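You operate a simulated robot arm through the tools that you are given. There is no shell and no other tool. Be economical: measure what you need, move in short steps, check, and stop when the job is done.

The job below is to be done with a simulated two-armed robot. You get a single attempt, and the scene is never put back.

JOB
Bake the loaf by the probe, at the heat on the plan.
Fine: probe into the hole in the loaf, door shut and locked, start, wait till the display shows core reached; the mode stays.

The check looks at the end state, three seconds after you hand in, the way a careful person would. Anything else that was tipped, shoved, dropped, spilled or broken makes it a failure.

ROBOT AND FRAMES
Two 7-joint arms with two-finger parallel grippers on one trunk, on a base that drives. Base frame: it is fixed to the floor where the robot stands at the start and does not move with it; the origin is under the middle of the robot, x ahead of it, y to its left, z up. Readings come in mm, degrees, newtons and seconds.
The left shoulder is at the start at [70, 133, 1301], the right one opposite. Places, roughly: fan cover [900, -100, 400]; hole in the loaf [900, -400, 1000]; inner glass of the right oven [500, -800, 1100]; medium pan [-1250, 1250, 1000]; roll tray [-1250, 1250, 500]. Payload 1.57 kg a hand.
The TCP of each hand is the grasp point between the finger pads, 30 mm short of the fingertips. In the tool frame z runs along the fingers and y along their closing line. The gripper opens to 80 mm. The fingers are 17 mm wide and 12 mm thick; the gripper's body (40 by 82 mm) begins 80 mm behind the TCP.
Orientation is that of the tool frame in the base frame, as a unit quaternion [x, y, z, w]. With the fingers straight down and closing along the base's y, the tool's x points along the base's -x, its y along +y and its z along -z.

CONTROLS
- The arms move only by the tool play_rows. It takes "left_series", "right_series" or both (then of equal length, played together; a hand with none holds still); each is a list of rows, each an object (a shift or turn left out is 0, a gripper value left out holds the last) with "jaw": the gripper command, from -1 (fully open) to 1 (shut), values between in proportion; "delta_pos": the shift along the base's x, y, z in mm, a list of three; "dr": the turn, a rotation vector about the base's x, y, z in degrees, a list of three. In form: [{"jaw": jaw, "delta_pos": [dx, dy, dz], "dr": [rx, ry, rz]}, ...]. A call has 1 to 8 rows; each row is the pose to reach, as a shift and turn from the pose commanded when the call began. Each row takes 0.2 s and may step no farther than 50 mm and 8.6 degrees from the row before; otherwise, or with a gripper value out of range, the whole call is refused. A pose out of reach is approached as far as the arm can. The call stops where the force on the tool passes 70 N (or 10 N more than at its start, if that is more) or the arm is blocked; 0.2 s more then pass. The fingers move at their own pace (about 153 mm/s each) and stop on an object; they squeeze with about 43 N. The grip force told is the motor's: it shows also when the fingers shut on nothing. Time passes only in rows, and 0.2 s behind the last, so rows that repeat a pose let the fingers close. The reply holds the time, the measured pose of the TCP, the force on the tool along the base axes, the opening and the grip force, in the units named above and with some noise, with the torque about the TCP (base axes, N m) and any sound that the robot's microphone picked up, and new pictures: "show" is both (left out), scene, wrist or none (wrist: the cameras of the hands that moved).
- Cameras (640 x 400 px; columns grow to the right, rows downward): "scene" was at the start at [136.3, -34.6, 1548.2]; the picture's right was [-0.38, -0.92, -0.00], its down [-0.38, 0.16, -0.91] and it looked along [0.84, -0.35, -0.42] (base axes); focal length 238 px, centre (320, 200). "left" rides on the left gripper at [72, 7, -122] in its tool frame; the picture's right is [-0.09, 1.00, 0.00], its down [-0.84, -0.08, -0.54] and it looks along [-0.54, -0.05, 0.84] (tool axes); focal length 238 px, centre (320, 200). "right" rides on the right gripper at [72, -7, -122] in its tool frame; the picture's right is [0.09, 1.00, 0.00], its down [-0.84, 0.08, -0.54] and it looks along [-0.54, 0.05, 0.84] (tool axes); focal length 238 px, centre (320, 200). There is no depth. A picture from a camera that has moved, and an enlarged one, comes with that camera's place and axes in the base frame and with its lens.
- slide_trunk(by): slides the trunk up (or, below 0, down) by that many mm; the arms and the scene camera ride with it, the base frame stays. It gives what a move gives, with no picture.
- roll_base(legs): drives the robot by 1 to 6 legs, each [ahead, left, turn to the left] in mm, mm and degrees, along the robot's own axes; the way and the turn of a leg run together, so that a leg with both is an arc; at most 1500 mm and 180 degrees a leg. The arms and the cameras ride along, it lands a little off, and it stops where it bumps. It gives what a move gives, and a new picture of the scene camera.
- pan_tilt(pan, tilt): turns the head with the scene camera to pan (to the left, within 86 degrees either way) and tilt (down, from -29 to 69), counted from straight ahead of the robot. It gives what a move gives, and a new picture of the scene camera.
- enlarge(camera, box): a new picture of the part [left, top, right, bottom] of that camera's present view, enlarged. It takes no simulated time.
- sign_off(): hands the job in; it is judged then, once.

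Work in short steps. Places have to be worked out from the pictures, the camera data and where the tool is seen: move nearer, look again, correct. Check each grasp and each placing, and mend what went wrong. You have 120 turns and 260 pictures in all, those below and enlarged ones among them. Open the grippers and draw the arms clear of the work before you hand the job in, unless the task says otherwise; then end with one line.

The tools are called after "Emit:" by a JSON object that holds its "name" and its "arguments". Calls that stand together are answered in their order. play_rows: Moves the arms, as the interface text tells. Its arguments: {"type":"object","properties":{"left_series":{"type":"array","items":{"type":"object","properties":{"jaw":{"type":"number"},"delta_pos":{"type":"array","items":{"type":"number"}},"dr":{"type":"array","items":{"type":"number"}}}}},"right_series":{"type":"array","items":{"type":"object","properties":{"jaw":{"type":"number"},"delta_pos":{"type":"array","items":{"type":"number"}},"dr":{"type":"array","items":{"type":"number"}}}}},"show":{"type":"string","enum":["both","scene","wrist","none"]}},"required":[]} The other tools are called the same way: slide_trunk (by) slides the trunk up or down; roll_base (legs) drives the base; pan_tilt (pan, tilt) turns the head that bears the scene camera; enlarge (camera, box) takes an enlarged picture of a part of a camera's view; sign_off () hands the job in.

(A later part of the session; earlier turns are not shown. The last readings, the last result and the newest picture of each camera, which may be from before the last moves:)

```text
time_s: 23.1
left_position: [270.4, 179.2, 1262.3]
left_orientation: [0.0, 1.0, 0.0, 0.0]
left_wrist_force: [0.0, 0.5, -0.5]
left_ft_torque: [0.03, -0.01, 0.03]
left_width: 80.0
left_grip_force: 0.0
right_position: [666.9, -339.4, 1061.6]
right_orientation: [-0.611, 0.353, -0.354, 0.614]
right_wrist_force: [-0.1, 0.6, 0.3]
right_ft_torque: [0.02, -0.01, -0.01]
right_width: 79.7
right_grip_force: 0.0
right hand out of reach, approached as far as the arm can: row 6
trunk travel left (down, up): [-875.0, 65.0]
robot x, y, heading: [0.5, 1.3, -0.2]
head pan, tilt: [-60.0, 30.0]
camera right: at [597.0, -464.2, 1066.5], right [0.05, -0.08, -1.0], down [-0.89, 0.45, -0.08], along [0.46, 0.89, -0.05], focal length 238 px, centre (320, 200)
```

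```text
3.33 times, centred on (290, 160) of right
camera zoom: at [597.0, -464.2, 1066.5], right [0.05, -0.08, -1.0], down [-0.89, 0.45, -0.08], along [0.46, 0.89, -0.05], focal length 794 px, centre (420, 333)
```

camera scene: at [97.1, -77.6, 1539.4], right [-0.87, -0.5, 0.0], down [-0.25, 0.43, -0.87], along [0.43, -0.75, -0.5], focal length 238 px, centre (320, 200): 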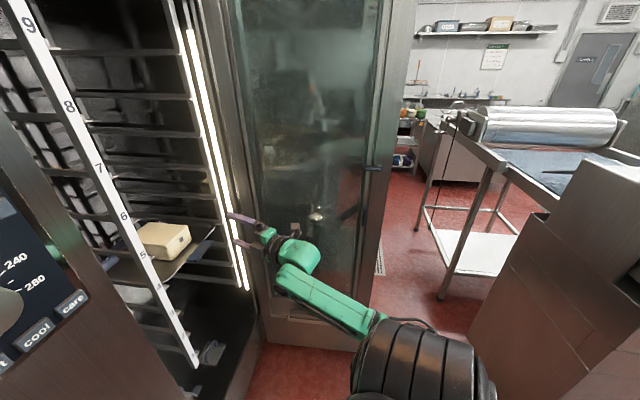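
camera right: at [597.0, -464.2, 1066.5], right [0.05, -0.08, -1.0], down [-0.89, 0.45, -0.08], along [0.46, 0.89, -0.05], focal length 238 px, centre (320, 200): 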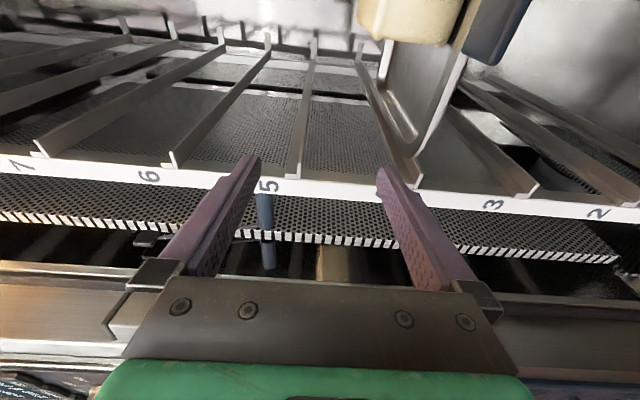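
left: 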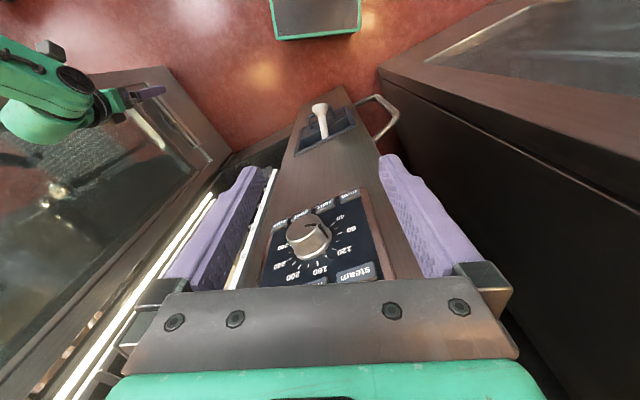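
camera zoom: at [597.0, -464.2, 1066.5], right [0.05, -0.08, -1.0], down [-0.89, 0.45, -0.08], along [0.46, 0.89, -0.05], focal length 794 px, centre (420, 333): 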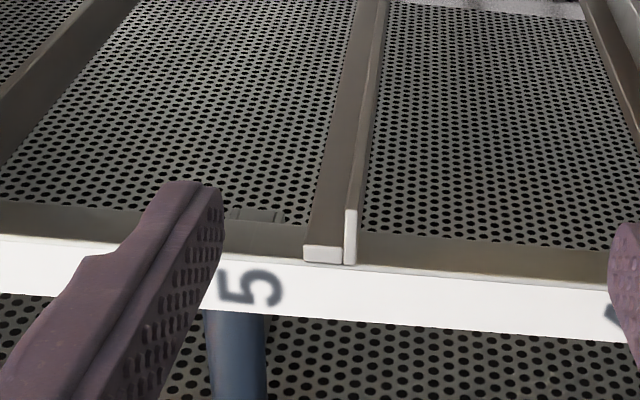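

The needle isn't visible from here. I pull the hand back and up and drive 150 mm ahead, so the hand can look from deeper inside.

Emit:
{"name": "play_rows", "arguments": {"right_series": [{"delta_pos": [-35, -15, 30]}, {"delta_pos": [-70, -30, 60]}, {"delta_pos": [-105, -45, 90]}, {"delta_pos": [-140, -50, 120]}], "show": "none"}}

Emit:
{"name": "pan_tilt", "arguments": {"pan": -35, "tilt": 45}}

Emit:
{"name": "roll_base", "arguments": {"legs": [[150, 0, 0]]}}

```text
time_s: 24.1
left_position: [270.0, 180.4, 1262.9]
left_orientation: [0.0, 1.0, -0.001, 0.0]
left_wrist_force: [0.0, 0.1, 0.6]
left_ft_torque: [0.03, -0.02, 0.01]
left_width: 80.0
left_grip_force: 0.0
right_position: [529.2, -389.8, 1181.5]
right_orientation: [0.613, -0.353, 0.354, -0.612]
right_wrist_force: [-1.2, -0.5, 0.0]
right_ft_torque: [-0.02, 0.0, -0.02]
right_width: 79.9
right_grip_force: 0.0
right hand out of reach, approached as far as the arm can: row 1
trunk travel left (down, up): [-875.0, 65.0]
robot x, y, heading: [0.6, -1.3, 0.1]
head pan, tilt: [-60.0, 30.0]
```

```text
time_s: 25.0
left_position: [270.4, 180.2, 1263.4]
left_orientation: [0.0, 1.0, 0.0, -0.001]
left_wrist_force: [-1.0, 0.0, 0.4]
left_ft_torque: [-0.02, 0.02, -0.02]
left_width: 80.0
left_grip_force: 0.1
right_position: [529.5, -391.3, 1179.8]
right_orientation: [-0.611, 0.354, -0.354, 0.613]
right_wrist_force: [-0.3, -0.2, 0.1]
right_ft_torque: [-0.01, -0.01, -0.02]
right_width: 80.1
right_grip_force: 0.1
trunk travel left (down, up): [-875.0, 65.0]
robot x, y, heading: [-0.6, 0.6, 0.0]
head pan, tilt: [-35.0, 45.0]
camera scene: at [117.5, -46.6, 1516.9], right [-0.57, -0.82, 0.0], down [-0.58, 0.41, -0.71], along [0.58, -0.41, -0.71], focal length 238 px, centre (320, 200)
```

scene: 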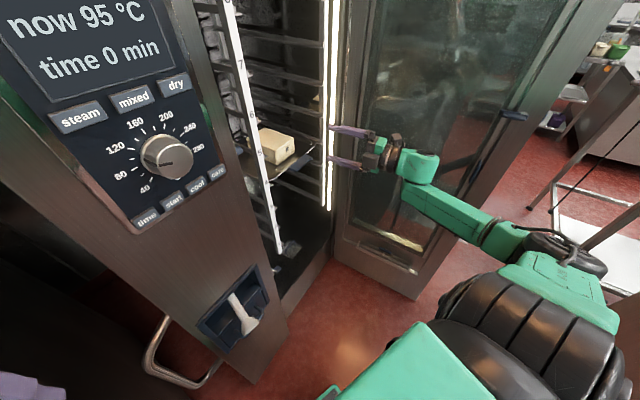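

```text
time_s: 26.4
left_position: [390.9, 177.8, 1266.5]
left_orientation: [-0.008, 1.0, 0.001, 0.006]
left_wrist_force: [-1.5, 0.0, 0.7]
left_ft_torque: [-0.01, 0.04, 0.0]
left_width: 79.5
left_grip_force: 0.0
right_position: [654.9, -392.8, 1183.9]
right_orientation: [-0.61, 0.349, -0.354, 0.617]
right_wrist_force: [-0.2, -0.5, -0.3]
right_ft_torque: [-0.01, 0.01, 0.0]
right_width: 80.1
right_grip_force: 0.0
trunk travel left (down, up): [-875.0, 65.0]
robot x, y, heading: [132.4, -0.4, 0.8]
head pan, tilt: [-35.0, 45.0]
stopped in leg 1: the robot was blocked; the commanded pose is now the measured one
camera scene: at [236.2, -51.9, 1518.1], right [-0.57, -0.82, -0.01], down [-0.57, 0.4, -0.71], along [0.59, -0.4, -0.7], focal length 238 px, centre (320, 200)
```

scene: 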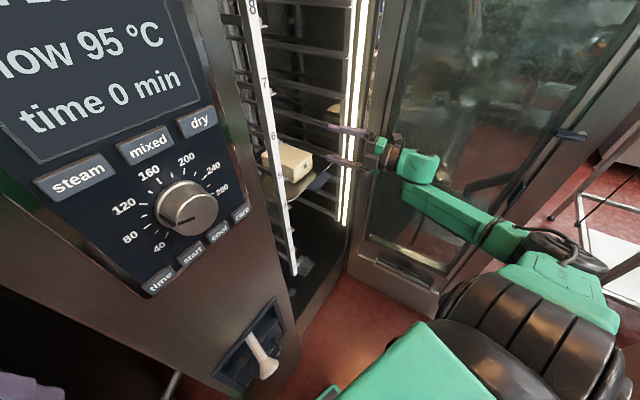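

The base bumped something after 132 mm. I back off a little and look left and down for what it touched.

Emit:
{"name": "roll_base", "arguments": {"legs": [[-25, 0, -0.8]]}}

Emit:
{"name": "pan_tilt", "arguments": {"pan": 0, "tilt": 69}}

Emit:
{"name": "pan_tilt", "arguments": {"pan": 60, "tilt": 40}}

```text
time_s: 27.1
left_position: [391.3, 177.4, 1266.5]
left_orientation: [-0.008, 1.0, 0.001, 0.006]
left_wrist_force: [-0.8, -0.3, 0.2]
left_ft_torque: [-0.01, 0.01, 0.02]
left_width: 80.0
left_grip_force: 0.1
right_position: [656.5, -392.1, 1182.7]
right_orientation: [-0.611, 0.349, -0.352, 0.617]
right_wrist_force: [-0.3, -1.0, -0.8]
right_ft_torque: [-0.01, -0.01, 0.0]
right_width: 80.1
right_grip_force: 0.1
trunk travel left (down, up): [-875.0, 65.0]
robot x, y, heading: [130.9, -2.5, 0.7]
head pan, tilt: [-35.0, 45.0]
stopped in leg 1: the robot was blocked; the commanded pose is now the measured one
camera scene: at [238.1, -52.4, 1517.8], right [-0.57, -0.82, -0.01], down [-0.58, 0.4, -0.71], along [0.59, -0.4, -0.7], focal length 238 px, centre (320, 200)
```

scene: 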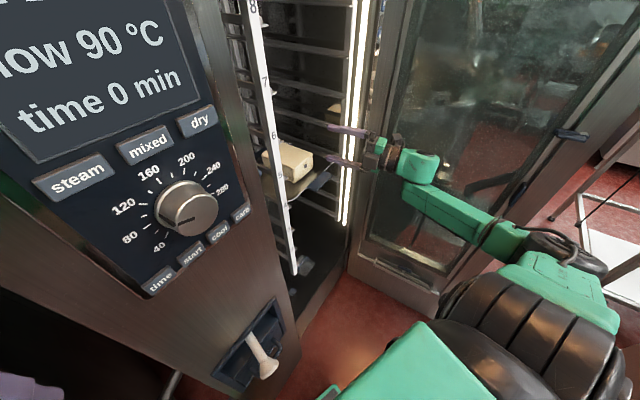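

```text
time_s: 28.1
left_position: [391.0, 177.2, 1266.2]
left_orientation: [-0.007, 1.0, 0.001, 0.005]
left_wrist_force: [0.1, 0.3, 0.2]
left_ft_torque: [0.02, 0.0, 0.03]
left_width: 80.2
left_grip_force: 0.0
right_position: [655.4, -391.7, 1182.5]
right_orientation: [-0.61, 0.349, -0.353, 0.617]
right_wrist_force: [-0.1, 0.5, 0.1]
right_ft_torque: [-0.02, 0.01, -0.02]
right_width: 80.0
right_grip_force: 0.0
trunk travel left (down, up): [-875.0, 65.0]
robot x, y, heading: [132.5, -3.4, 0.5]
head pan, tilt: [0.0, 68.8]
camera scene: at [226.2, -5.5, 1489.0], right [0.01, -1.0, 0.0], down [-0.93, -0.01, -0.37], along [0.37, 0.01, -0.93], focal length 238 px, centre (320, 200)
```

scene: 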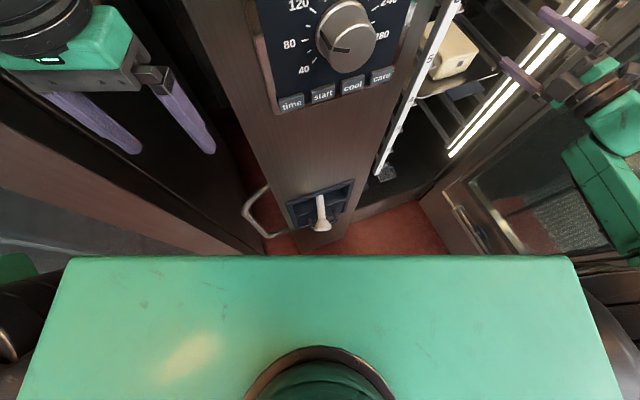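

```text
time_s: 29.4
left_position: [392.2, 177.3, 1267.6]
left_orientation: [-0.007, 1.0, 0.001, 0.006]
left_wrist_force: [0.2, 0.1, -0.1]
left_ft_torque: [-0.03, -0.02, 0.0]
left_width: 79.8
left_grip_force: 0.0
right_position: [656.5, -391.3, 1183.8]
right_orientation: [-0.61, 0.35, -0.354, 0.616]
right_wrist_force: [0.0, -0.9, -0.1]
right_ft_torque: [-0.04, 0.01, -0.01]
right_width: 80.0
right_grip_force: 0.0
trunk travel left (down, up): [-875.0, 65.0]
robot x, y, heading: [131.6, -1.2, 0.6]
head pan, tilt: [60.0, 40.0]
camera scene: at [211.8, 67.8, 1525.2], right [0.87, -0.49, 0.01], down [-0.31, -0.56, -0.77], along [0.38, 0.67, -0.64], focal length 238 px, centre (320, 200)
```

scene: 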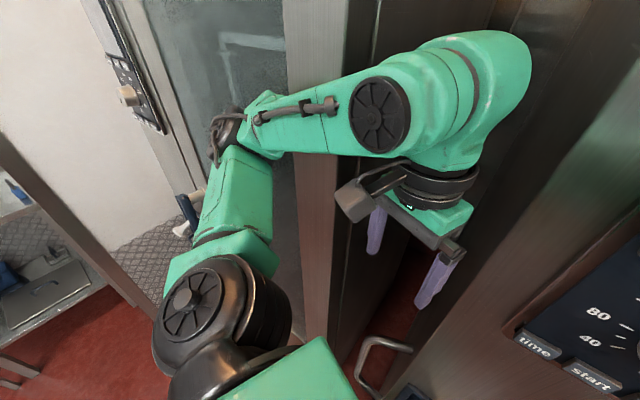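

The left elbow leans against the left oven. I draw the left hand back to the right to free it.

Emit:
{"name": "play_rows", "arguments": {"left_series": [{"delta_pos": [-15, -30, 30]}, {"delta_pos": [-30, -60, 60]}, {"delta_pos": [-45, -90, 90]}, {"delta_pos": [-60, -110, 120]}], "show": "scene"}}

```text
time_s: 30.6
left_position: [298.1, 120.9, 1390.3]
left_orientation: [-0.046, 0.999, -0.01, 0.018]
left_wrist_force: [0.2, -1.9, -0.7]
left_ft_torque: [0.2, -0.01, -0.03]
left_width: 80.1
left_grip_force: 0.0
right_position: [657.1, -318.0, 1199.1]
right_orientation: [-0.623, 0.321, -0.341, 0.627]
right_wrist_force: [1.6, -0.7, 0.3]
right_ft_torque: [-0.01, 0.0, 0.02]
right_width: 80.0
right_grip_force: 0.0
trunk travel left (down, up): [-875.0, 65.0]
robot x, y, heading: [124.4, 23.2, 4.3]
head pan, tilt: [60.0, 40.0]
stopped in row 4 (left hand): the arm was blocked; the commanded pose is now the measured one
camera scene: at [176.2, 115.1, 1525.9], right [0.9, -0.43, 0.03], down [-0.26, -0.59, -0.77], along [0.35, 0.69, -0.64], focal length 238 px, centre (320, 200)
```

scene: 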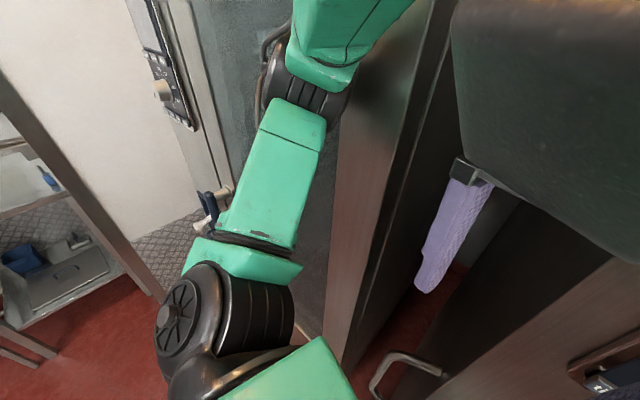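

The elbow still presses on the left oven. I roll the base to the right and back to free it.

Emit:
{"name": "roll_base", "arguments": {"legs": [[-40, -50, 0]]}}

```text
time_s: 31.6
left_position: [300.1, 63.1, 1383.8]
left_orientation: [-0.04, 0.999, -0.006, 0.001]
left_wrist_force: [0.6, 1.0, 0.1]
left_ft_torque: [-0.06, 0.06, 0.0]
left_width: 80.0
left_grip_force: 0.0
right_position: [649.6, -379.0, 1181.0]
right_orientation: [0.626, -0.333, 0.333, -0.622]
right_wrist_force: [0.7, 0.0, -0.6]
right_ft_torque: [-0.05, 0.02, -0.01]
right_width: 80.1
right_grip_force: 0.1
trunk travel left (down, up): [-875.0, 65.0]
robot x, y, heading: [89.7, -30.7, 3.8]
head pan, tilt: [60.0, 40.0]
camera scene: at [183.6, 57.6, 1523.4], right [0.9, -0.44, 0.0], down [-0.28, -0.58, -0.76], along [0.33, 0.68, -0.65], focal length 238 px, centre (320, 200)
```

scene: 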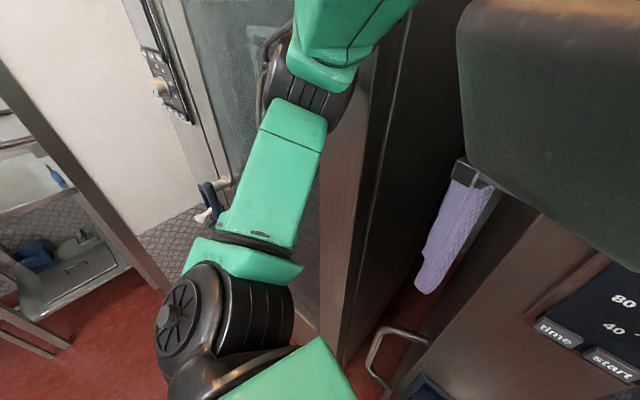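

Free now. I straighten the heading, shift slightly right, and check the right arm against the door.

Emit:
{"name": "roll_base", "arguments": {"legs": [[0, -20, -3.8]]}}

Emit:
{"name": "pan_tilt", "arguments": {"pan": -55, "tilt": 45}}

```text
time_s: 32.4
left_position: [302.7, 26.6, 1384.0]
left_orientation: [-0.008, 1.0, -0.005, 0.002]
left_wrist_force: [0.0, 0.4, 0.0]
left_ft_torque: [-0.05, -0.02, -0.03]
left_width: 80.1
left_grip_force: 0.1
right_position: [624.8, -435.7, 1181.2]
right_orientation: [0.614, -0.351, 0.353, -0.612]
right_wrist_force: [0.3, 0.3, 0.0]
right_ft_torque: [0.0, 0.0, 0.02]
right_width: 79.9
right_grip_force: 0.1
trunk travel left (down, up): [-875.0, 65.0]
robot x, y, heading: [94.5, -53.1, 0.2]
head pan, tilt: [60.0, 40.0]
camera scene: at [186.2, 29.1, 1523.8], right [0.87, -0.5, 0.0], down [-0.32, -0.56, -0.76], along [0.38, 0.66, -0.65], focal length 238 px, centre (320, 200)
```

scene: 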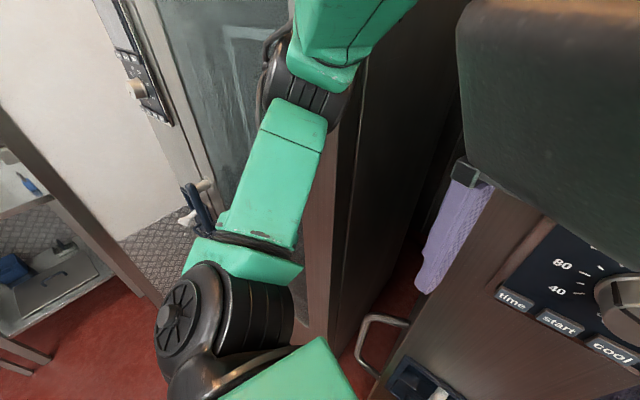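

```text
time_s: 34.4
left_position: [306.4, 21.5, 1381.3]
left_orientation: [-0.016, 1.0, 0.001, -0.001]
left_wrist_force: [94.7, -25.0, -82.2]
left_ft_torque: [3.79, 4.77, 2.88]
left_width: 80.4
left_grip_force: 0.0
right_position: [622.9, -437.5, 1180.6]
right_orientation: [-0.613, 0.352, -0.352, 0.613]
right_wrist_force: [0.0, 0.1, 0.4]
right_ft_torque: [0.01, -0.04, 0.02]
right_width: 80.2
right_grip_force: 0.0
trunk travel left (down, up): [-875.0, 65.0]
robot x, y, heading: [92.1, -50.4, 0.3]
head pan, tilt: [-55.0, 45.0]
camera scene: at [225.6, -41.8, 1519.8], right [0.1, -1.0, 0.0], down [-0.68, -0.07, -0.73], along [0.73, 0.07, -0.68], focal length 238 px, centre (320, 200)
```

scene: 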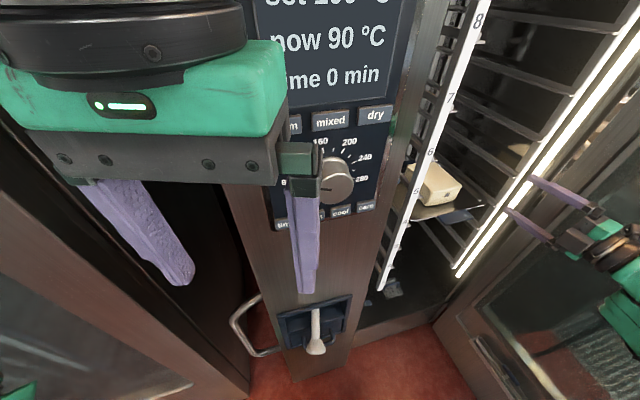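

The head bumped the left hand; I move the left hand ahead and down, clear of the head.

Emit:
{"name": "play_rows", "arguments": {"left_series": [{"delta_pos": [40, 10, -10]}, {"delta_pos": [70, 25, -40]}, {"delta_pos": [80, 40, -80]}, {"delta_pos": [80, 55, -110]}], "show": "none"}}

Emit:
{"name": "pan_tilt", "arguments": {"pan": -55, "tilt": 45}}

```text
time_s: 35.4
left_position: [377.5, 70.9, 1276.6]
left_orientation: [-0.008, 1.0, -0.002, 0.005]
left_wrist_force: [0.7, 0.0, -0.6]
left_ft_torque: [0.0, -0.03, 0.0]
left_width: 80.0
left_grip_force: 0.0
right_position: [619.2, -444.2, 1181.0]
right_orientation: [-0.611, 0.352, -0.353, 0.615]
right_wrist_force: [0.0, -0.5, 0.1]
right_ft_torque: [-0.01, 0.01, -0.03]
right_width: 80.2
right_grip_force: 0.1
trunk travel left (down, up): [-875.0, 65.0]
robot x, y, heading: [91.0, -54.7, 0.3]
head pan, tilt: [-55.0, 45.0]
```

```text
time_s: 36.0
left_position: [377.9, 72.1, 1276.9]
left_orientation: [-0.009, 1.0, -0.002, 0.005]
left_wrist_force: [-0.3, -0.2, -1.0]
left_ft_torque: [-0.01, 0.01, -0.03]
left_width: 80.1
left_grip_force: 0.1
right_position: [619.6, -443.9, 1180.1]
right_orientation: [-0.611, 0.352, -0.352, 0.615]
right_wrist_force: [-1.1, 0.0, -0.7]
right_ft_torque: [-0.01, 0.01, 0.01]
right_width: 80.0
right_grip_force: 0.0
trunk travel left (down, up): [-875.0, 65.0]
robot x, y, heading: [92.9, -51.1, 0.4]
head pan, tilt: [-55.0, 45.0]
camera scene: at [184.4, -122.2, 1516.8], right [-0.82, -0.58, -0.01], down [-0.41, 0.58, -0.71], along [0.41, -0.57, -0.71], focal length 238 px, centre (320, 200)
```

scene: 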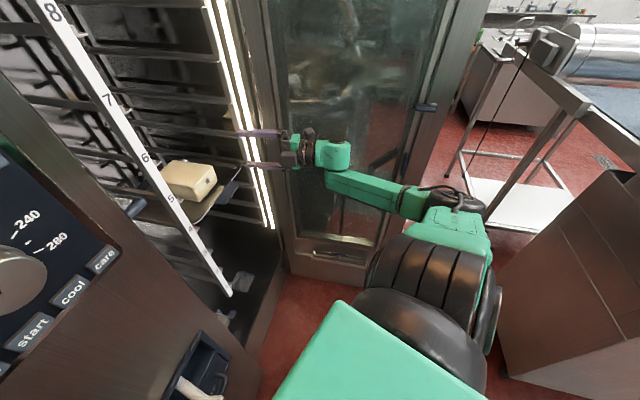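

All clear. Now I bring the right hand deeper and yaw it towards the left wall so its camera looks back at the probe.

Emit:
{"name": "play_rows", "arguments": {"right_series": [{"delta_pos": [20, 5, -5], "dr": [0, 0, 8]}, {"delta_pos": [40, 10, -10], "dr": [0, 0, 16]}, {"delta_pos": [60, 15, -20], "dr": [0, 0, 24]}, {"delta_pos": [80, 20, -30], "dr": [0, 0, 32]}, {"delta_pos": [100, 25, -40], "dr": [0, 0, 40]}, {"delta_pos": [120, 30, -40], "dr": [0, 0, 48]}, {"delta_pos": [130, 30, -40], "dr": [0, 0, 54]}], "show": "wrist"}}

```text
time_s: 37.5
left_position: [377.8, 71.5, 1277.5]
left_orientation: [-0.007, 1.0, -0.001, 0.005]
left_wrist_force: [0.0, -0.2, 0.4]
left_ft_torque: [0.0, -0.05, 0.04]
left_width: 79.9
left_grip_force: 0.0
right_position: [623.2, -334.3, 1184.9]
right_orientation: [-0.704, 0.039, -0.046, 0.707]
right_wrist_force: [0.8, -1.0, -0.1]
right_ft_torque: [0.02, -0.01, -0.01]
right_width: 79.9
right_grip_force: 0.0
right hand out of reach, approached as far as the arm can: row 3, 4, 5, 6, 7
trunk travel left (down, up): [-875.0, 65.0]
robot x, y, heading: [91.3, -52.1, 0.2]
head pan, tilt: [-55.0, 45.0]
camera right: at [680.3, -464.4, 1191.6], right [0.1, -0.01, -0.99], down [-0.89, -0.44, -0.09], along [-0.44, 0.9, -0.05], focal length 238 px, centre (320, 200)
```

right: 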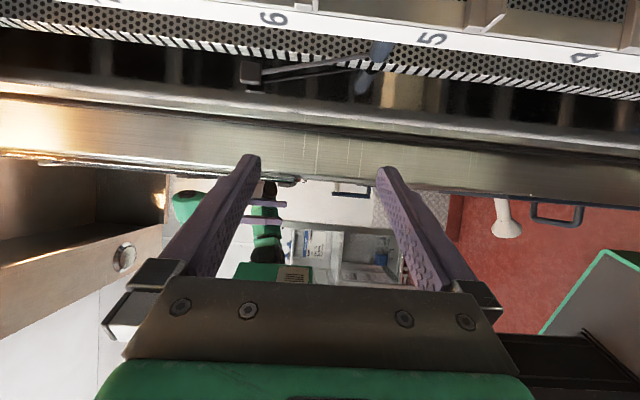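

Emit:
{"name": "enlarge", "arguments": {"camera": "right", "box": [310, 20, 438, 100]}}

```text
5.00 times, centred on (374, 60) of right
camera zoom: at [680.3, -464.4, 1191.6], right [0.1, -0.01, -0.99], down [-0.89, -0.44, -0.09], along [-0.44, 0.9, -0.05], focal length 1192 px, centre (50, 900)
```

zoom: 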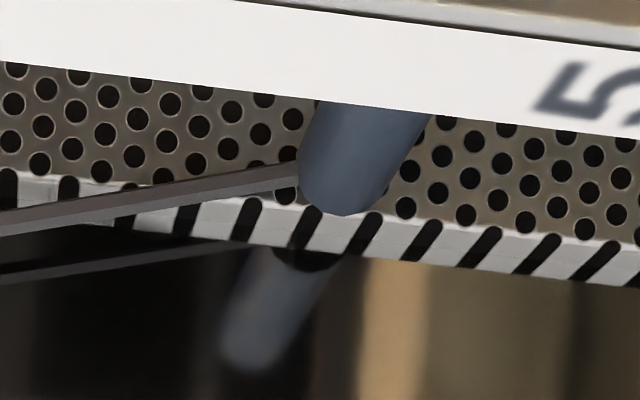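

The handle slants from (709,-146) to (744,-202). To gain reach I lower the trunk by 180 mm, after pulling the right hand back a little.

Emit:
{"name": "play_rows", "arguments": {"right_series": [{"delta_pos": [0, -40, 20]}, {"delta_pos": [0, -70, 50]}], "show": "none"}}

Emit:
{"name": "slide_trunk", "arguments": {"by": -180}}

Emit:
{"name": "pan_tilt", "arguments": {"pan": -45, "tilt": 25}}

```text
time_s: 38.1
left_position: [377.0, 72.3, 1276.9]
left_orientation: [-0.007, 1.0, -0.002, 0.004]
left_wrist_force: [-0.4, 0.2, 0.9]
left_ft_torque: [-0.01, 0.01, 0.0]
left_width: 80.2
left_grip_force: 0.0
right_position: [613.0, -353.8, 1204.6]
right_orientation: [-0.704, 0.034, -0.038, 0.708]
right_wrist_force: [0.0, 0.0, 0.7]
right_ft_torque: [0.02, 0.01, -0.02]
right_width: 79.8
right_grip_force: 0.0
right hand out of reach, approached as far as the arm can: row 1, 2
trunk travel left (down, up): [-875.0, 65.0]
robot x, y, heading: [92.5, -51.2, 0.4]
head pan, tilt: [-55.0, 45.0]
```

```text
time_s: 40.1
left_position: [376.3, 73.8, 1096.3]
left_orientation: [-0.008, 1.0, -0.001, 0.004]
left_wrist_force: [-0.4, -0.6, -0.3]
left_ft_torque: [0.02, -0.04, 0.02]
left_width: 80.1
left_grip_force: 0.0
right_position: [613.0, -352.0, 1025.5]
right_orientation: [-0.704, 0.035, -0.036, 0.708]
right_wrist_force: [0.2, 0.1, -0.2]
right_ft_torque: [0.0, 0.04, -0.02]
right_width: 80.0
right_grip_force: 0.0
trunk travel left (down, up): [-695.0, 245.0]
robot x, y, heading: [91.9, -49.8, 0.5]
head pan, tilt: [-55.0, 45.0]
```

```text
time_s: 41.0
left_position: [376.7, 73.0, 1096.7]
left_orientation: [-0.008, 1.0, -0.002, 0.005]
left_wrist_force: [-0.1, 1.0, 0.4]
left_ft_torque: [-0.02, 0.03, 0.01]
left_width: 80.0
left_grip_force: 0.1
right_position: [613.7, -353.1, 1025.2]
right_orientation: [-0.706, 0.035, -0.037, 0.707]
right_wrist_force: [-0.8, 0.3, 0.1]
right_ft_torque: [0.0, 0.0, 0.02]
right_width: 80.2
right_grip_force: 0.0
trunk travel left (down, up): [-695.0, 245.0]
robot x, y, heading: [90.5, -47.7, 0.2]
head pan, tilt: [-45.0, 25.0]
camera scene: at [202.0, -119.5, 1367.7], right [-0.7, -0.71, -0.01], down [-0.3, 0.3, -0.91], along [0.65, -0.64, -0.42], focal length 238 px, centre (320, 200)
```

scene: 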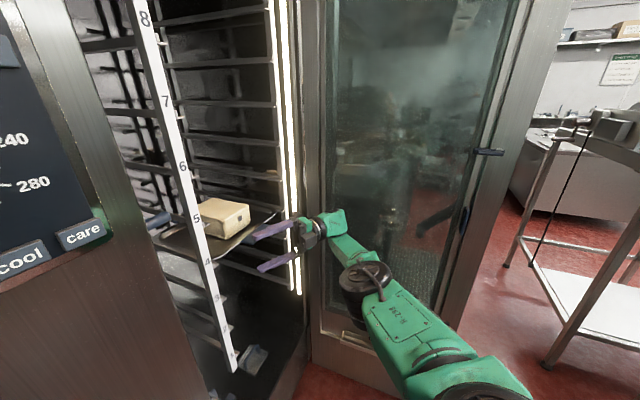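

Emit:
{"name": "enlarge", "arguments": {"camera": "scene", "box": [136, 195, 200, 240]}}

Emit:
{"name": "play_rows", "arguments": {"right_series": [{"delta_pos": [30, -20, 30]}, {"delta_pos": [60, -40, 60]}, {"delta_pos": [90, -50, 90]}, {"delta_pos": [120, -50, 110]}, {"delta_pos": [150, -50, 120]}], "show": "wrist"}}

```text
8.89 times, centred on (168, 218) of scene
camera zoom: at [202.0, -119.5, 1367.7], right [-0.7, -0.71, -0.01], down [-0.3, 0.3, -0.91], along [0.65, -0.64, -0.42], focal length 2112 px, centre (1671, 44)
```

zoom: 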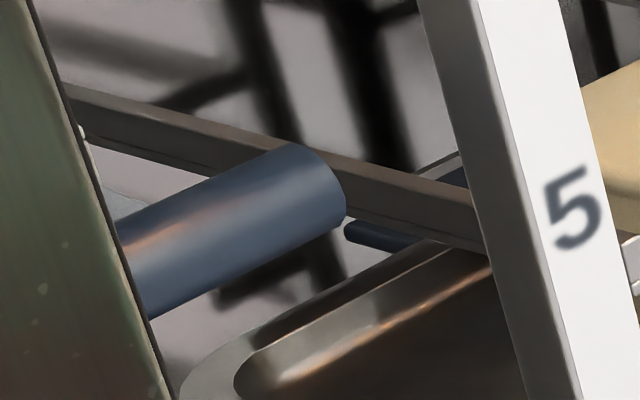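

```text
time_s: 42.2
left_position: [376.5, 73.6, 1098.0]
left_orientation: [-0.008, 1.0, -0.002, 0.005]
left_wrist_force: [-0.3, -0.6, -0.6]
left_ft_torque: [-0.01, -0.02, -0.01]
left_width: 79.6
left_grip_force: 0.1
right_position: [630.4, -347.0, 1135.5]
right_orientation: [-0.704, 0.034, -0.037, 0.708]
right_wrist_force: [-0.2, 0.9, -0.1]
right_ft_torque: [0.0, -0.01, 0.02]
right_width: 80.0
right_grip_force: 0.1
right hand out of reach, approached as far as the arm can: row 1, 2, 3, 4, 5
trunk travel left (down, up): [-695.0, 245.0]
robot x, y, heading: [93.7, -48.5, 0.5]
head pan, tilt: [-45.0, 25.0]
camera right: at [688.2, -475.3, 1141.4], right [0.1, -0.01, -1.0], down [-0.89, -0.45, -0.08], along [-0.45, 0.89, -0.05], focal length 238 px, centre (320, 200)
```

right: 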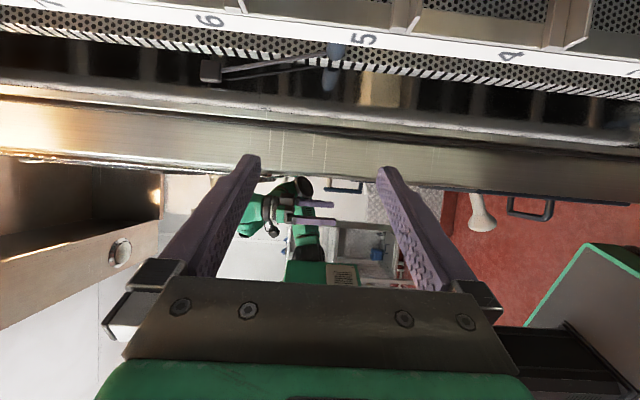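

The view angle isn't helping. I return to the 30° yaw pose, closer, and zoom strongly on the handle and its bracket.

Emit:
{"name": "play_rows", "arguments": {"right_series": [{"delta_pos": [0, -10, 10], "dr": [0, 0, -8]}, {"delta_pos": [0, -20, 20], "dr": [0, 0, -16]}, {"delta_pos": [0, -20, 30], "dr": [0, 0, -24]}, {"delta_pos": [0, -10, 30], "dr": [0, 0, -32]}, {"delta_pos": [0, 0, 30], "dr": [0, 0, -40]}, {"delta_pos": [0, 10, 30], "dr": [0, 0, -48]}, {"delta_pos": [0, 20, 30], "dr": [0, 0, -56]}], "show": "wrist"}}

```text
time_s: 43.8
left_position: [377.5, 73.4, 1096.2]
left_orientation: [-0.008, 1.0, -0.002, 0.005]
left_wrist_force: [-0.5, -0.5, -0.1]
left_ft_torque: [0.0, 0.01, 0.0]
left_width: 80.0
left_grip_force: 0.0
right_position: [632.7, -328.8, 1165.9]
right_orientation: [-0.607, 0.352, -0.358, 0.617]
right_wrist_force: [-0.1, 0.1, 0.3]
right_ft_torque: [0.01, 0.04, 0.01]
right_width: 80.1
right_grip_force: 0.1
right hand out of reach, approached as far as the arm can: row 1, 2, 7
trunk travel left (down, up): [-695.0, 245.0]
robot x, y, heading: [92.1, -49.6, 0.3]
head pan, tilt: [-45.0, 25.0]
camera right: at [560.9, -452.5, 1171.6], right [0.06, -0.07, -1.0], down [-0.89, 0.46, -0.09], along [0.46, 0.89, -0.03], focal length 238 px, centre (320, 200)
```

right: 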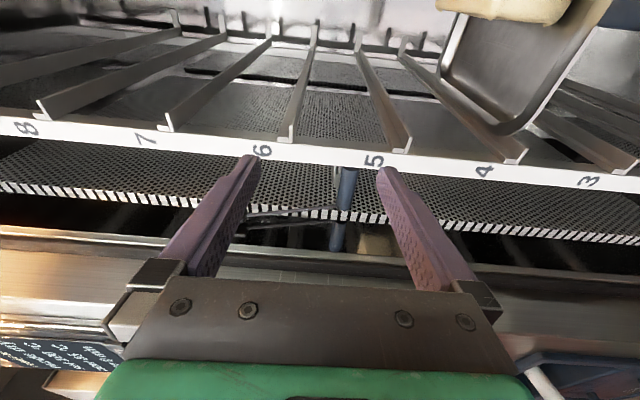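

Emit:
{"name": "enlarge", "arguments": {"camera": "right", "box": [314, 160, 378, 200]}}

Emit:
{"name": "enlarge", "arguments": {"camera": "right", "box": [300, 185, 380, 255]}}

Emit:
{"name": "enlarge", "arguments": {"camera": "right", "box": [300, 60, 428, 140]}}

```text
10.00 times, centred on (346, 180) of right
camera zoom: at [560.9, -452.5, 1171.6], right [0.06, -0.07, -1.0], down [-0.89, 0.46, -0.09], along [0.46, 0.89, -0.03], focal length 2384 px, centre (60, 400)
```

zoom: 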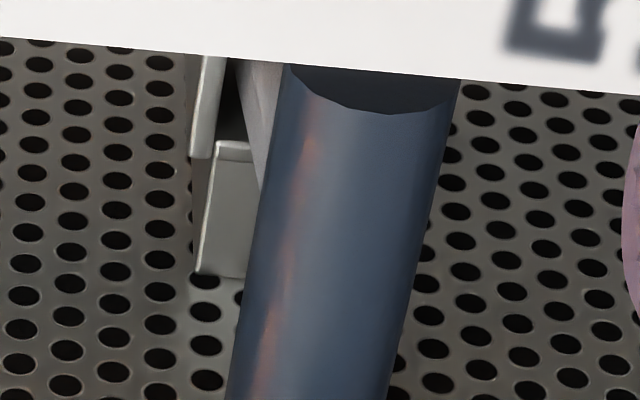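

```text
5.71 times, centred on (340, 220) of right
camera zoom: at [560.9, -452.5, 1171.6], right [0.06, -0.07, -1.0], down [-0.89, 0.46, -0.09], along [0.46, 0.89, -0.03], focal length 1362 px, centre (206, 86)
```

zoom: 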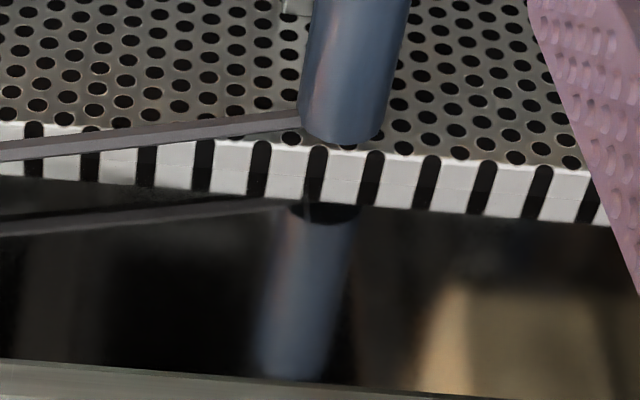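

```text
5.00 times, centred on (364, 100) of right
camera zoom: at [560.9, -452.5, 1171.6], right [0.06, -0.07, -1.0], down [-0.89, 0.46, -0.09], along [0.46, 0.89, -0.03], focal length 1192 px, centre (100, 700)
```

zoom: 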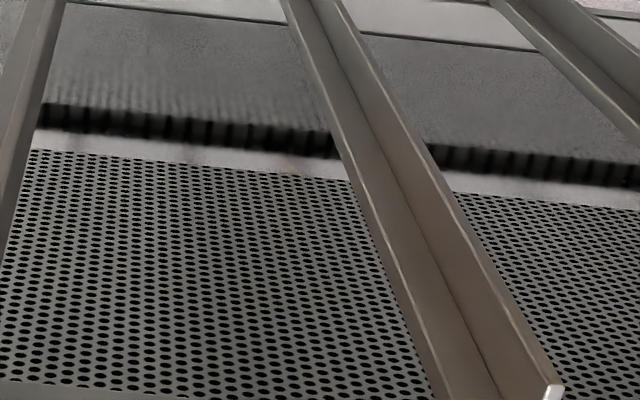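

Emit:
{"name": "enlarge", "arguments": {"camera": "right", "box": [324, 195, 356, 215]}}

Emit:
{"name": "play_rows", "arguments": {"right_series": [{"delta_pos": [10, -20, 40]}, {"delta_pos": [20, -40, 80]}, {"delta_pos": [30, -60, 120]}, {"delta_pos": [40, -70, 160]}], "show": "wrist"}}

```text
16.00 times, centred on (340, 205) of right
camera zoom: at [560.9, -452.5, 1171.6], right [0.06, -0.07, -1.0], down [-0.89, 0.46, -0.09], along [0.46, 0.89, -0.03], focal length 3814 px, centre (0, 120)
```

zoom: 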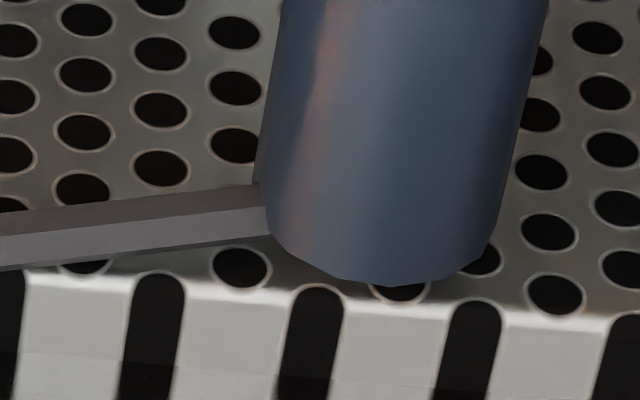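

```text
time_s: 44.8
left_position: [376.9, 72.6, 1097.5]
left_orientation: [-0.008, 1.0, -0.002, 0.005]
left_wrist_force: [1.1, 0.2, -0.7]
left_ft_torque: [0.01, 0.0, 0.0]
left_width: 80.0
left_grip_force: 0.0
right_position: [671.5, -399.2, 1330.1]
right_orientation: [-0.605, 0.363, -0.362, 0.609]
right_wrist_force: [0.5, -0.5, -0.4]
right_ft_torque: [0.0, 0.01, 0.01]
right_width: 80.2
right_grip_force: 0.1
trunk travel left (down, up): [-695.0, 245.0]
robot x, y, heading: [88.9, -49.2, 0.4]
head pan, tilt: [-45.0, 25.0]
camera right: at [596.4, -520.7, 1334.1], right [0.05, -0.08, -1.0], down [-0.87, 0.48, -0.08], along [0.49, 0.87, -0.04], focal length 238 px, centre (320, 200)
```

right: 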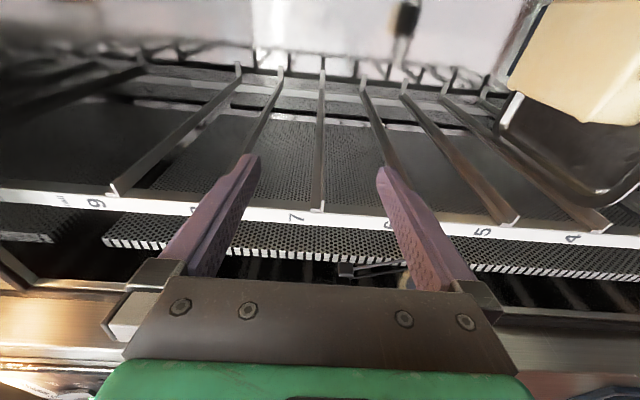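

I go to a middle height for a look at the bracket from above.

Emit:
{"name": "play_rows", "arguments": {"right_series": [{"delta_pos": [-20, 20, -35]}, {"delta_pos": [-30, 45, -70]}, {"delta_pos": [-40, 70, -90]}], "show": "wrist"}}

Emit:
{"name": "enlarge", "arguments": {"camera": "right", "box": [360, 155, 424, 195]}}

```text
time_s: 45.6
left_position: [376.1, 72.7, 1097.8]
left_orientation: [-0.008, 1.0, -0.002, 0.005]
left_wrist_force: [0.3, 0.4, 0.5]
left_ft_torque: [0.0, -0.03, -0.02]
left_width: 80.1
left_grip_force: 0.1
right_position: [634.7, -328.1, 1237.7]
right_orientation: [-0.604, 0.362, -0.365, 0.609]
right_wrist_force: [1.1, 0.3, 1.0]
right_ft_torque: [0.0, -0.01, -0.01]
right_width: 79.9
right_grip_force: 0.1
trunk travel left (down, up): [-695.0, 245.0]
robot x, y, heading: [89.8, -48.1, 0.2]
head pan, tilt: [-45.0, 25.0]
camera right: at [558.6, -449.9, 1243.5], right [0.05, -0.08, -1.0], down [-0.87, 0.48, -0.08], along [0.49, 0.87, -0.04], focal length 238 px, centre (320, 200)
```

right: 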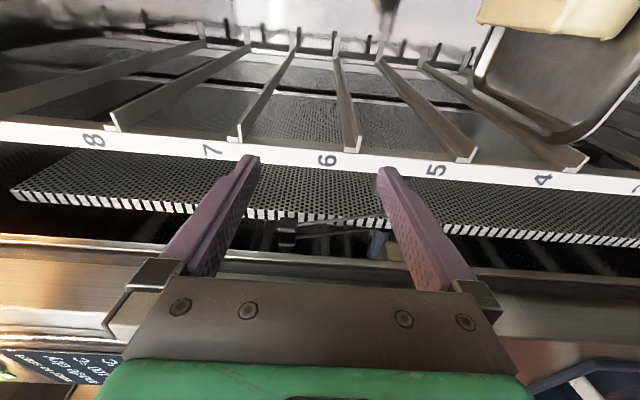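

```text
10.00 times, centred on (392, 175) of right
camera zoom: at [558.6, -449.9, 1243.5], right [0.05, -0.08, -1.0], down [-0.87, 0.48, -0.08], along [0.49, 0.87, -0.04], focal length 2384 px, centre (-400, 450)
```

zoom: 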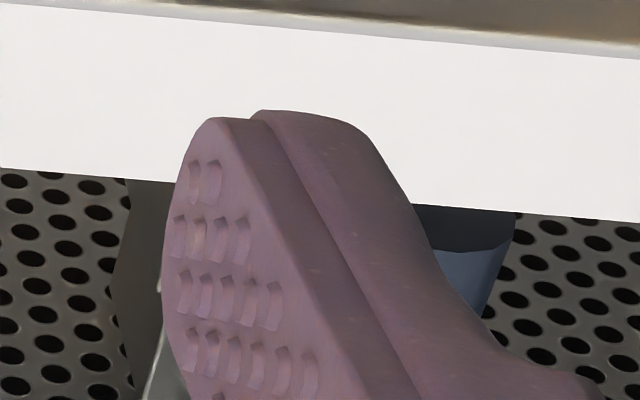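

The finger hides it; I close the gripper to clear the line of sight.

Emit:
{"name": "play_rows", "arguments": {"right_series": [{"jaw": 1}, {"jaw": 1}], "show": "none"}}

Emit:
{"name": "enlarge", "arguments": {"camera": "right", "box": [356, 155, 436, 205]}}

```text
time_s: 46.2
left_position: [375.9, 72.9, 1097.3]
left_orientation: [-0.008, 1.0, -0.002, 0.005]
left_wrist_force: [0.4, 0.2, -0.2]
left_ft_torque: [0.01, -0.01, -0.05]
left_width: 80.0
left_grip_force: 0.0
right_position: [634.3, -329.0, 1236.9]
right_orientation: [-0.605, 0.362, -0.363, 0.609]
right_wrist_force: [0.6, 0.0, 0.9]
right_ft_torque: [0.01, 0.0, 0.0]
right_width: 0.0
right_grip_force: 21.3
trunk travel left (down, up): [-695.0, 245.0]
robot x, y, heading: [93.8, -54.7, 0.1]
head pan, tilt: [-45.0, 25.0]
```

```text
8.00 times, centred on (396, 180) of right
camera zoom: at [558.8, -450.1, 1243.6], right [0.05, -0.08, -1.0], down [-0.87, 0.48, -0.08], along [0.49, 0.87, -0.04], focal length 1907 px, centre (-288, 360)
```

zoom: 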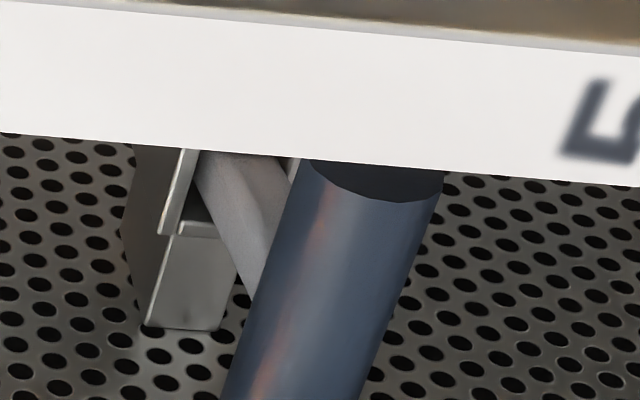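

The bracket grips a grey bar behind the handle, hidden by the upright. I point the right hand down and turned left, deeper inside, to look from the far side of the upright.

Emit:
{"name": "play_rows", "arguments": {"right_series": [{"delta_pos": [10, -15, 5], "dr": [-1.86, 7.36, -1.84]}, {"delta_pos": [20, -30, 10], "dr": [-3.7, 14.7, -3.7]}, {"delta_pos": [30, -45, 10], "dr": [-5.6, 22.1, -5.5]}, {"delta_pos": [40, -60, 10], "dr": [-7.4, 29.4, -7.4]}, {"delta_pos": [45, -70, 10], "dr": [-9.3, 36.8, -9.2]}, {"delta_pos": [50, -80, 10], "dr": [-11.2, 44.2, -11.0]}], "show": "none"}}

Emit:
{"name": "play_rows", "arguments": {"right_series": [{"delta_pos": [10, 0, -5], "dr": [-1.86, 7.36, -1.84]}, {"delta_pos": [25, 5, -10], "dr": [-3.7, 14.7, -3.7]}, {"delta_pos": [40, 10, -20], "dr": [-5.6, 22.1, -5.5]}, {"delta_pos": [55, 15, -30], "dr": [-7.4, 29.4, -7.4]}, {"delta_pos": [75, 20, -40], "dr": [-9.3, 36.8, -9.2]}, {"delta_pos": [95, 30, -50], "dr": [-11.2, 44.2, -11.0]}], "show": "both"}}

```text
time_s: 47.6
left_position: [376.6, 73.3, 1098.2]
left_orientation: [-0.007, 1.0, -0.002, 0.005]
left_wrist_force: [0.7, -0.1, -0.8]
left_ft_torque: [-0.01, 0.02, 0.0]
left_width: 80.0
left_grip_force: 0.0
right_position: [680.8, -407.9, 1248.5]
right_orientation: [0.716, -0.582, 0.197, -0.331]
right_wrist_force: [-0.3, 0.6, -0.4]
right_ft_torque: [0.01, 0.01, -0.03]
right_width: 0.3
right_grip_force: 21.1
trunk travel left (down, up): [-695.0, 245.0]
robot x, y, heading: [91.1, -49.4, 0.2]
head pan, tilt: [-45.0, 25.0]
```

```text
time_s: 49.0
left_position: [377.3, 71.0, 1096.7]
left_orientation: [-0.007, 1.0, -0.001, 0.005]
left_wrist_force: [-0.3, 0.4, 0.0]
left_ft_torque: [-0.02, 0.04, 0.01]
left_width: 80.0
left_grip_force: 0.0
right_position: [648.7, -332.4, 1120.2]
right_orientation: [0.708, -0.707, -0.001, 0.0]
right_wrist_force: [0.2, 0.5, -0.4]
right_ft_torque: [-0.03, 0.02, 0.0]
right_width: 0.0
right_grip_force: 20.8
right hand out of reach, approached as far as the arm can: row 1, 2, 3, 4, 5, 6
trunk travel left (down, up): [-695.0, 245.0]
robot x, y, heading: [97.4, -50.1, 0.4]
head pan, tilt: [-45.0, 25.0]
camera scene: at [202.5, -121.3, 1367.7], right [-0.7, -0.71, -0.01], down [-0.3, 0.3, -0.91], along [0.65, -0.64, -0.42], focal length 238 px, centre (320, 200)
camera right: at [654.3, -405.6, 1241.5], right [-1.0, -0.09, 0.0], down [-0.08, 0.84, 0.54], along [-0.05, 0.54, -0.84], focal length 238 px, centre (320, 200)
```

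scene: 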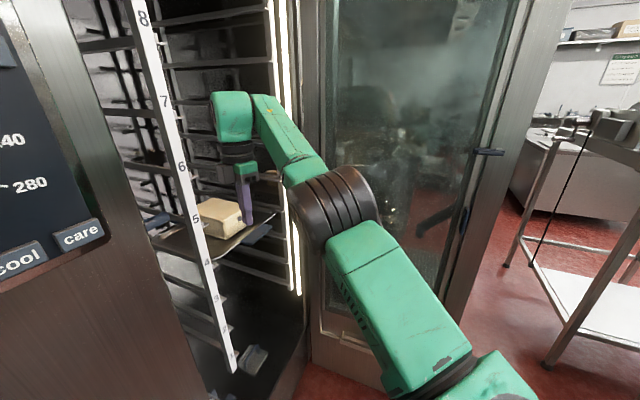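
right: 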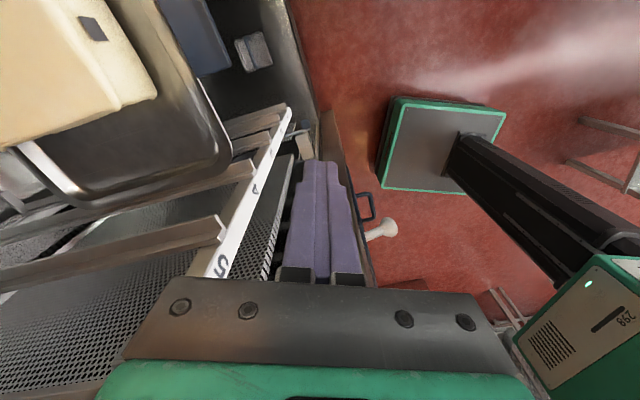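

Reach is short, so I need the base nearer. I look left to see how the left arm stands relative to the left oven.

Emit:
{"name": "pan_tilt", "arguments": {"pan": 50, "tilt": 35}}

Emit:
{"name": "pan_tilt", "arguments": {"pan": 85, "tilt": 40}}

```text
time_s: 50.7
left_position: [377.4, 72.0, 1097.1]
left_orientation: [-0.008, 1.0, -0.002, 0.004]
left_wrist_force: [0.7, -0.6, -0.1]
left_ft_torque: [0.01, -0.01, -0.01]
left_width: 79.9
left_grip_force: 0.0
right_position: [648.6, -333.5, 1120.7]
right_orientation: [0.708, -0.706, -0.001, -0.002]
right_wrist_force: [-0.6, -0.1, -0.2]
right_ft_torque: [0.01, 0.01, 0.01]
right_width: 0.0
right_grip_force: 21.4
trunk travel left (down, up): [-695.0, 245.0]
robot x, y, heading: [91.0, -48.7, 0.2]
head pan, tilt: [50.0, 35.0]
camera scene: at [193.8, 11.2, 1352.5], right [0.77, -0.64, 0.0], down [-0.36, -0.44, -0.82], along [0.53, 0.63, -0.57], focal length 238 px, centre (320, 200)
```

scene: 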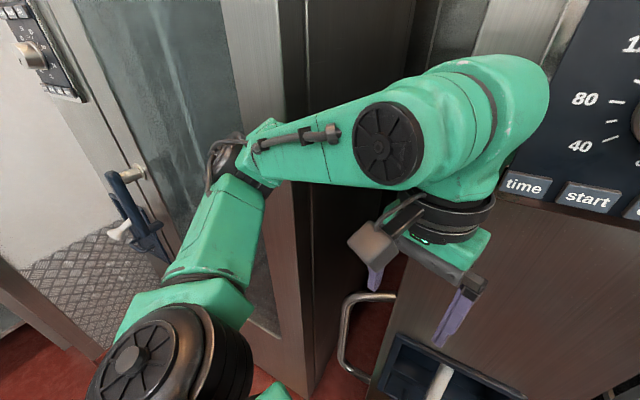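

```text
time_s: 51.7
left_position: [377.6, 71.2, 1098.4]
left_orientation: [-0.008, 1.0, -0.001, 0.005]
left_wrist_force: [-0.2, 0.9, -0.1]
left_ft_torque: [0.01, 0.0, -0.01]
left_width: 80.1
left_grip_force: 0.1
right_position: [649.3, -333.8, 1119.9]
right_orientation: [0.707, -0.707, -0.001, -0.002]
right_wrist_force: [-1.1, -0.3, 0.0]
right_ft_torque: [-0.02, -0.02, -0.01]
right_width: 0.2
right_grip_force: 21.2
trunk travel left (down, up): [-695.0, 245.0]
robot x, y, heading: [95.2, -46.4, 0.0]
head pan, tilt: [85.0, 40.0]
camera scene: at [144.6, 28.3, 1344.8], right [1.0, -0.08, 0.0], down [-0.05, -0.64, -0.77], along [0.07, 0.77, -0.64], focal length 238 px, centre (320, 200)
```

scene: 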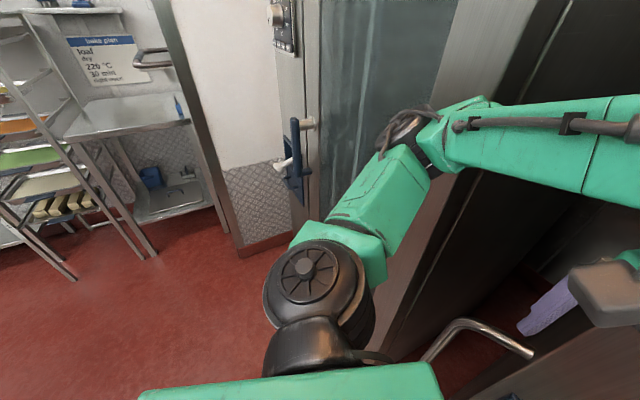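

The left oven's front is a wall at the left elbow. I shift the base 150 mm right, away from it, and check the right side.

Emit:
{"name": "pan_tilt", "arguments": {"pan": -50, "tilt": 40}}

Emit:
{"name": "roll_base", "arguments": {"legs": [[0, -120, 0]]}}

```text
time_s: 53.9
left_position: [378.1, 71.3, 1096.3]
left_orientation: [-0.007, 1.0, -0.001, 0.006]
left_wrist_force: [-0.8, 0.4, 0.3]
left_ft_torque: [-0.02, -0.02, 0.0]
left_width: 79.9
left_grip_force: 0.0
right_position: [648.8, -333.9, 1121.1]
right_orientation: [0.708, -0.706, -0.001, -0.002]
right_wrist_force: [0.7, 0.5, -0.3]
right_ft_torque: [0.02, 0.0, 0.0]
right_width: 0.1
right_grip_force: 21.4
trunk travel left (down, up): [-695.0, 245.0]
robot x, y, heading: [92.4, -54.6, 0.3]
head pan, tilt: [-50.0, 40.0]
camera scene: at [192.4, -121.1, 1344.3], right [-0.76, -0.65, -0.01], down [-0.41, 0.49, -0.77], along [0.5, -0.58, -0.64], focal length 238 px, centre (320, 200)
```

scene: 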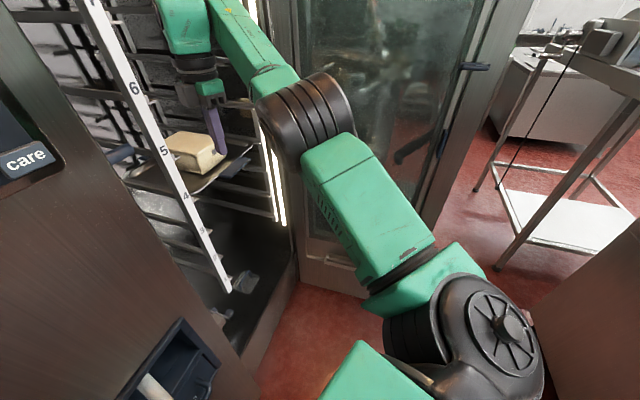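

```text
time_s: 55.1
left_position: [382.3, -43.0, 1094.7]
left_orientation: [-0.007, 1.0, -0.005, 0.002]
left_wrist_force: [0.0, 0.3, 0.7]
left_ft_torque: [0.03, -0.01, -0.01]
left_width: 79.9
left_grip_force: 0.1
right_position: [653.8, -448.4, 1118.9]
right_orientation: [0.708, -0.706, 0.001, 0.002]
right_wrist_force: [-0.2, 0.0, -0.2]
right_ft_torque: [-0.02, 0.01, 0.01]
right_width: 0.0
right_grip_force: 21.2
trunk travel left (down, up): [-695.0, 245.0]
robot x, y, heading: [93.6, -169.1, 0.3]
head pan, tilt: [-50.0, 40.0]
camera scene: at [198.1, -234.0, 1344.2], right [-0.76, -0.64, 0.0], down [-0.41, 0.49, -0.77], along [0.49, -0.59, -0.64], focal length 238 px, centre (320, 200)
```

scene: 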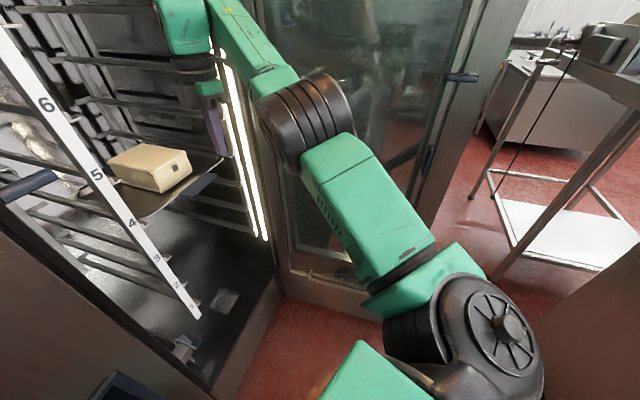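

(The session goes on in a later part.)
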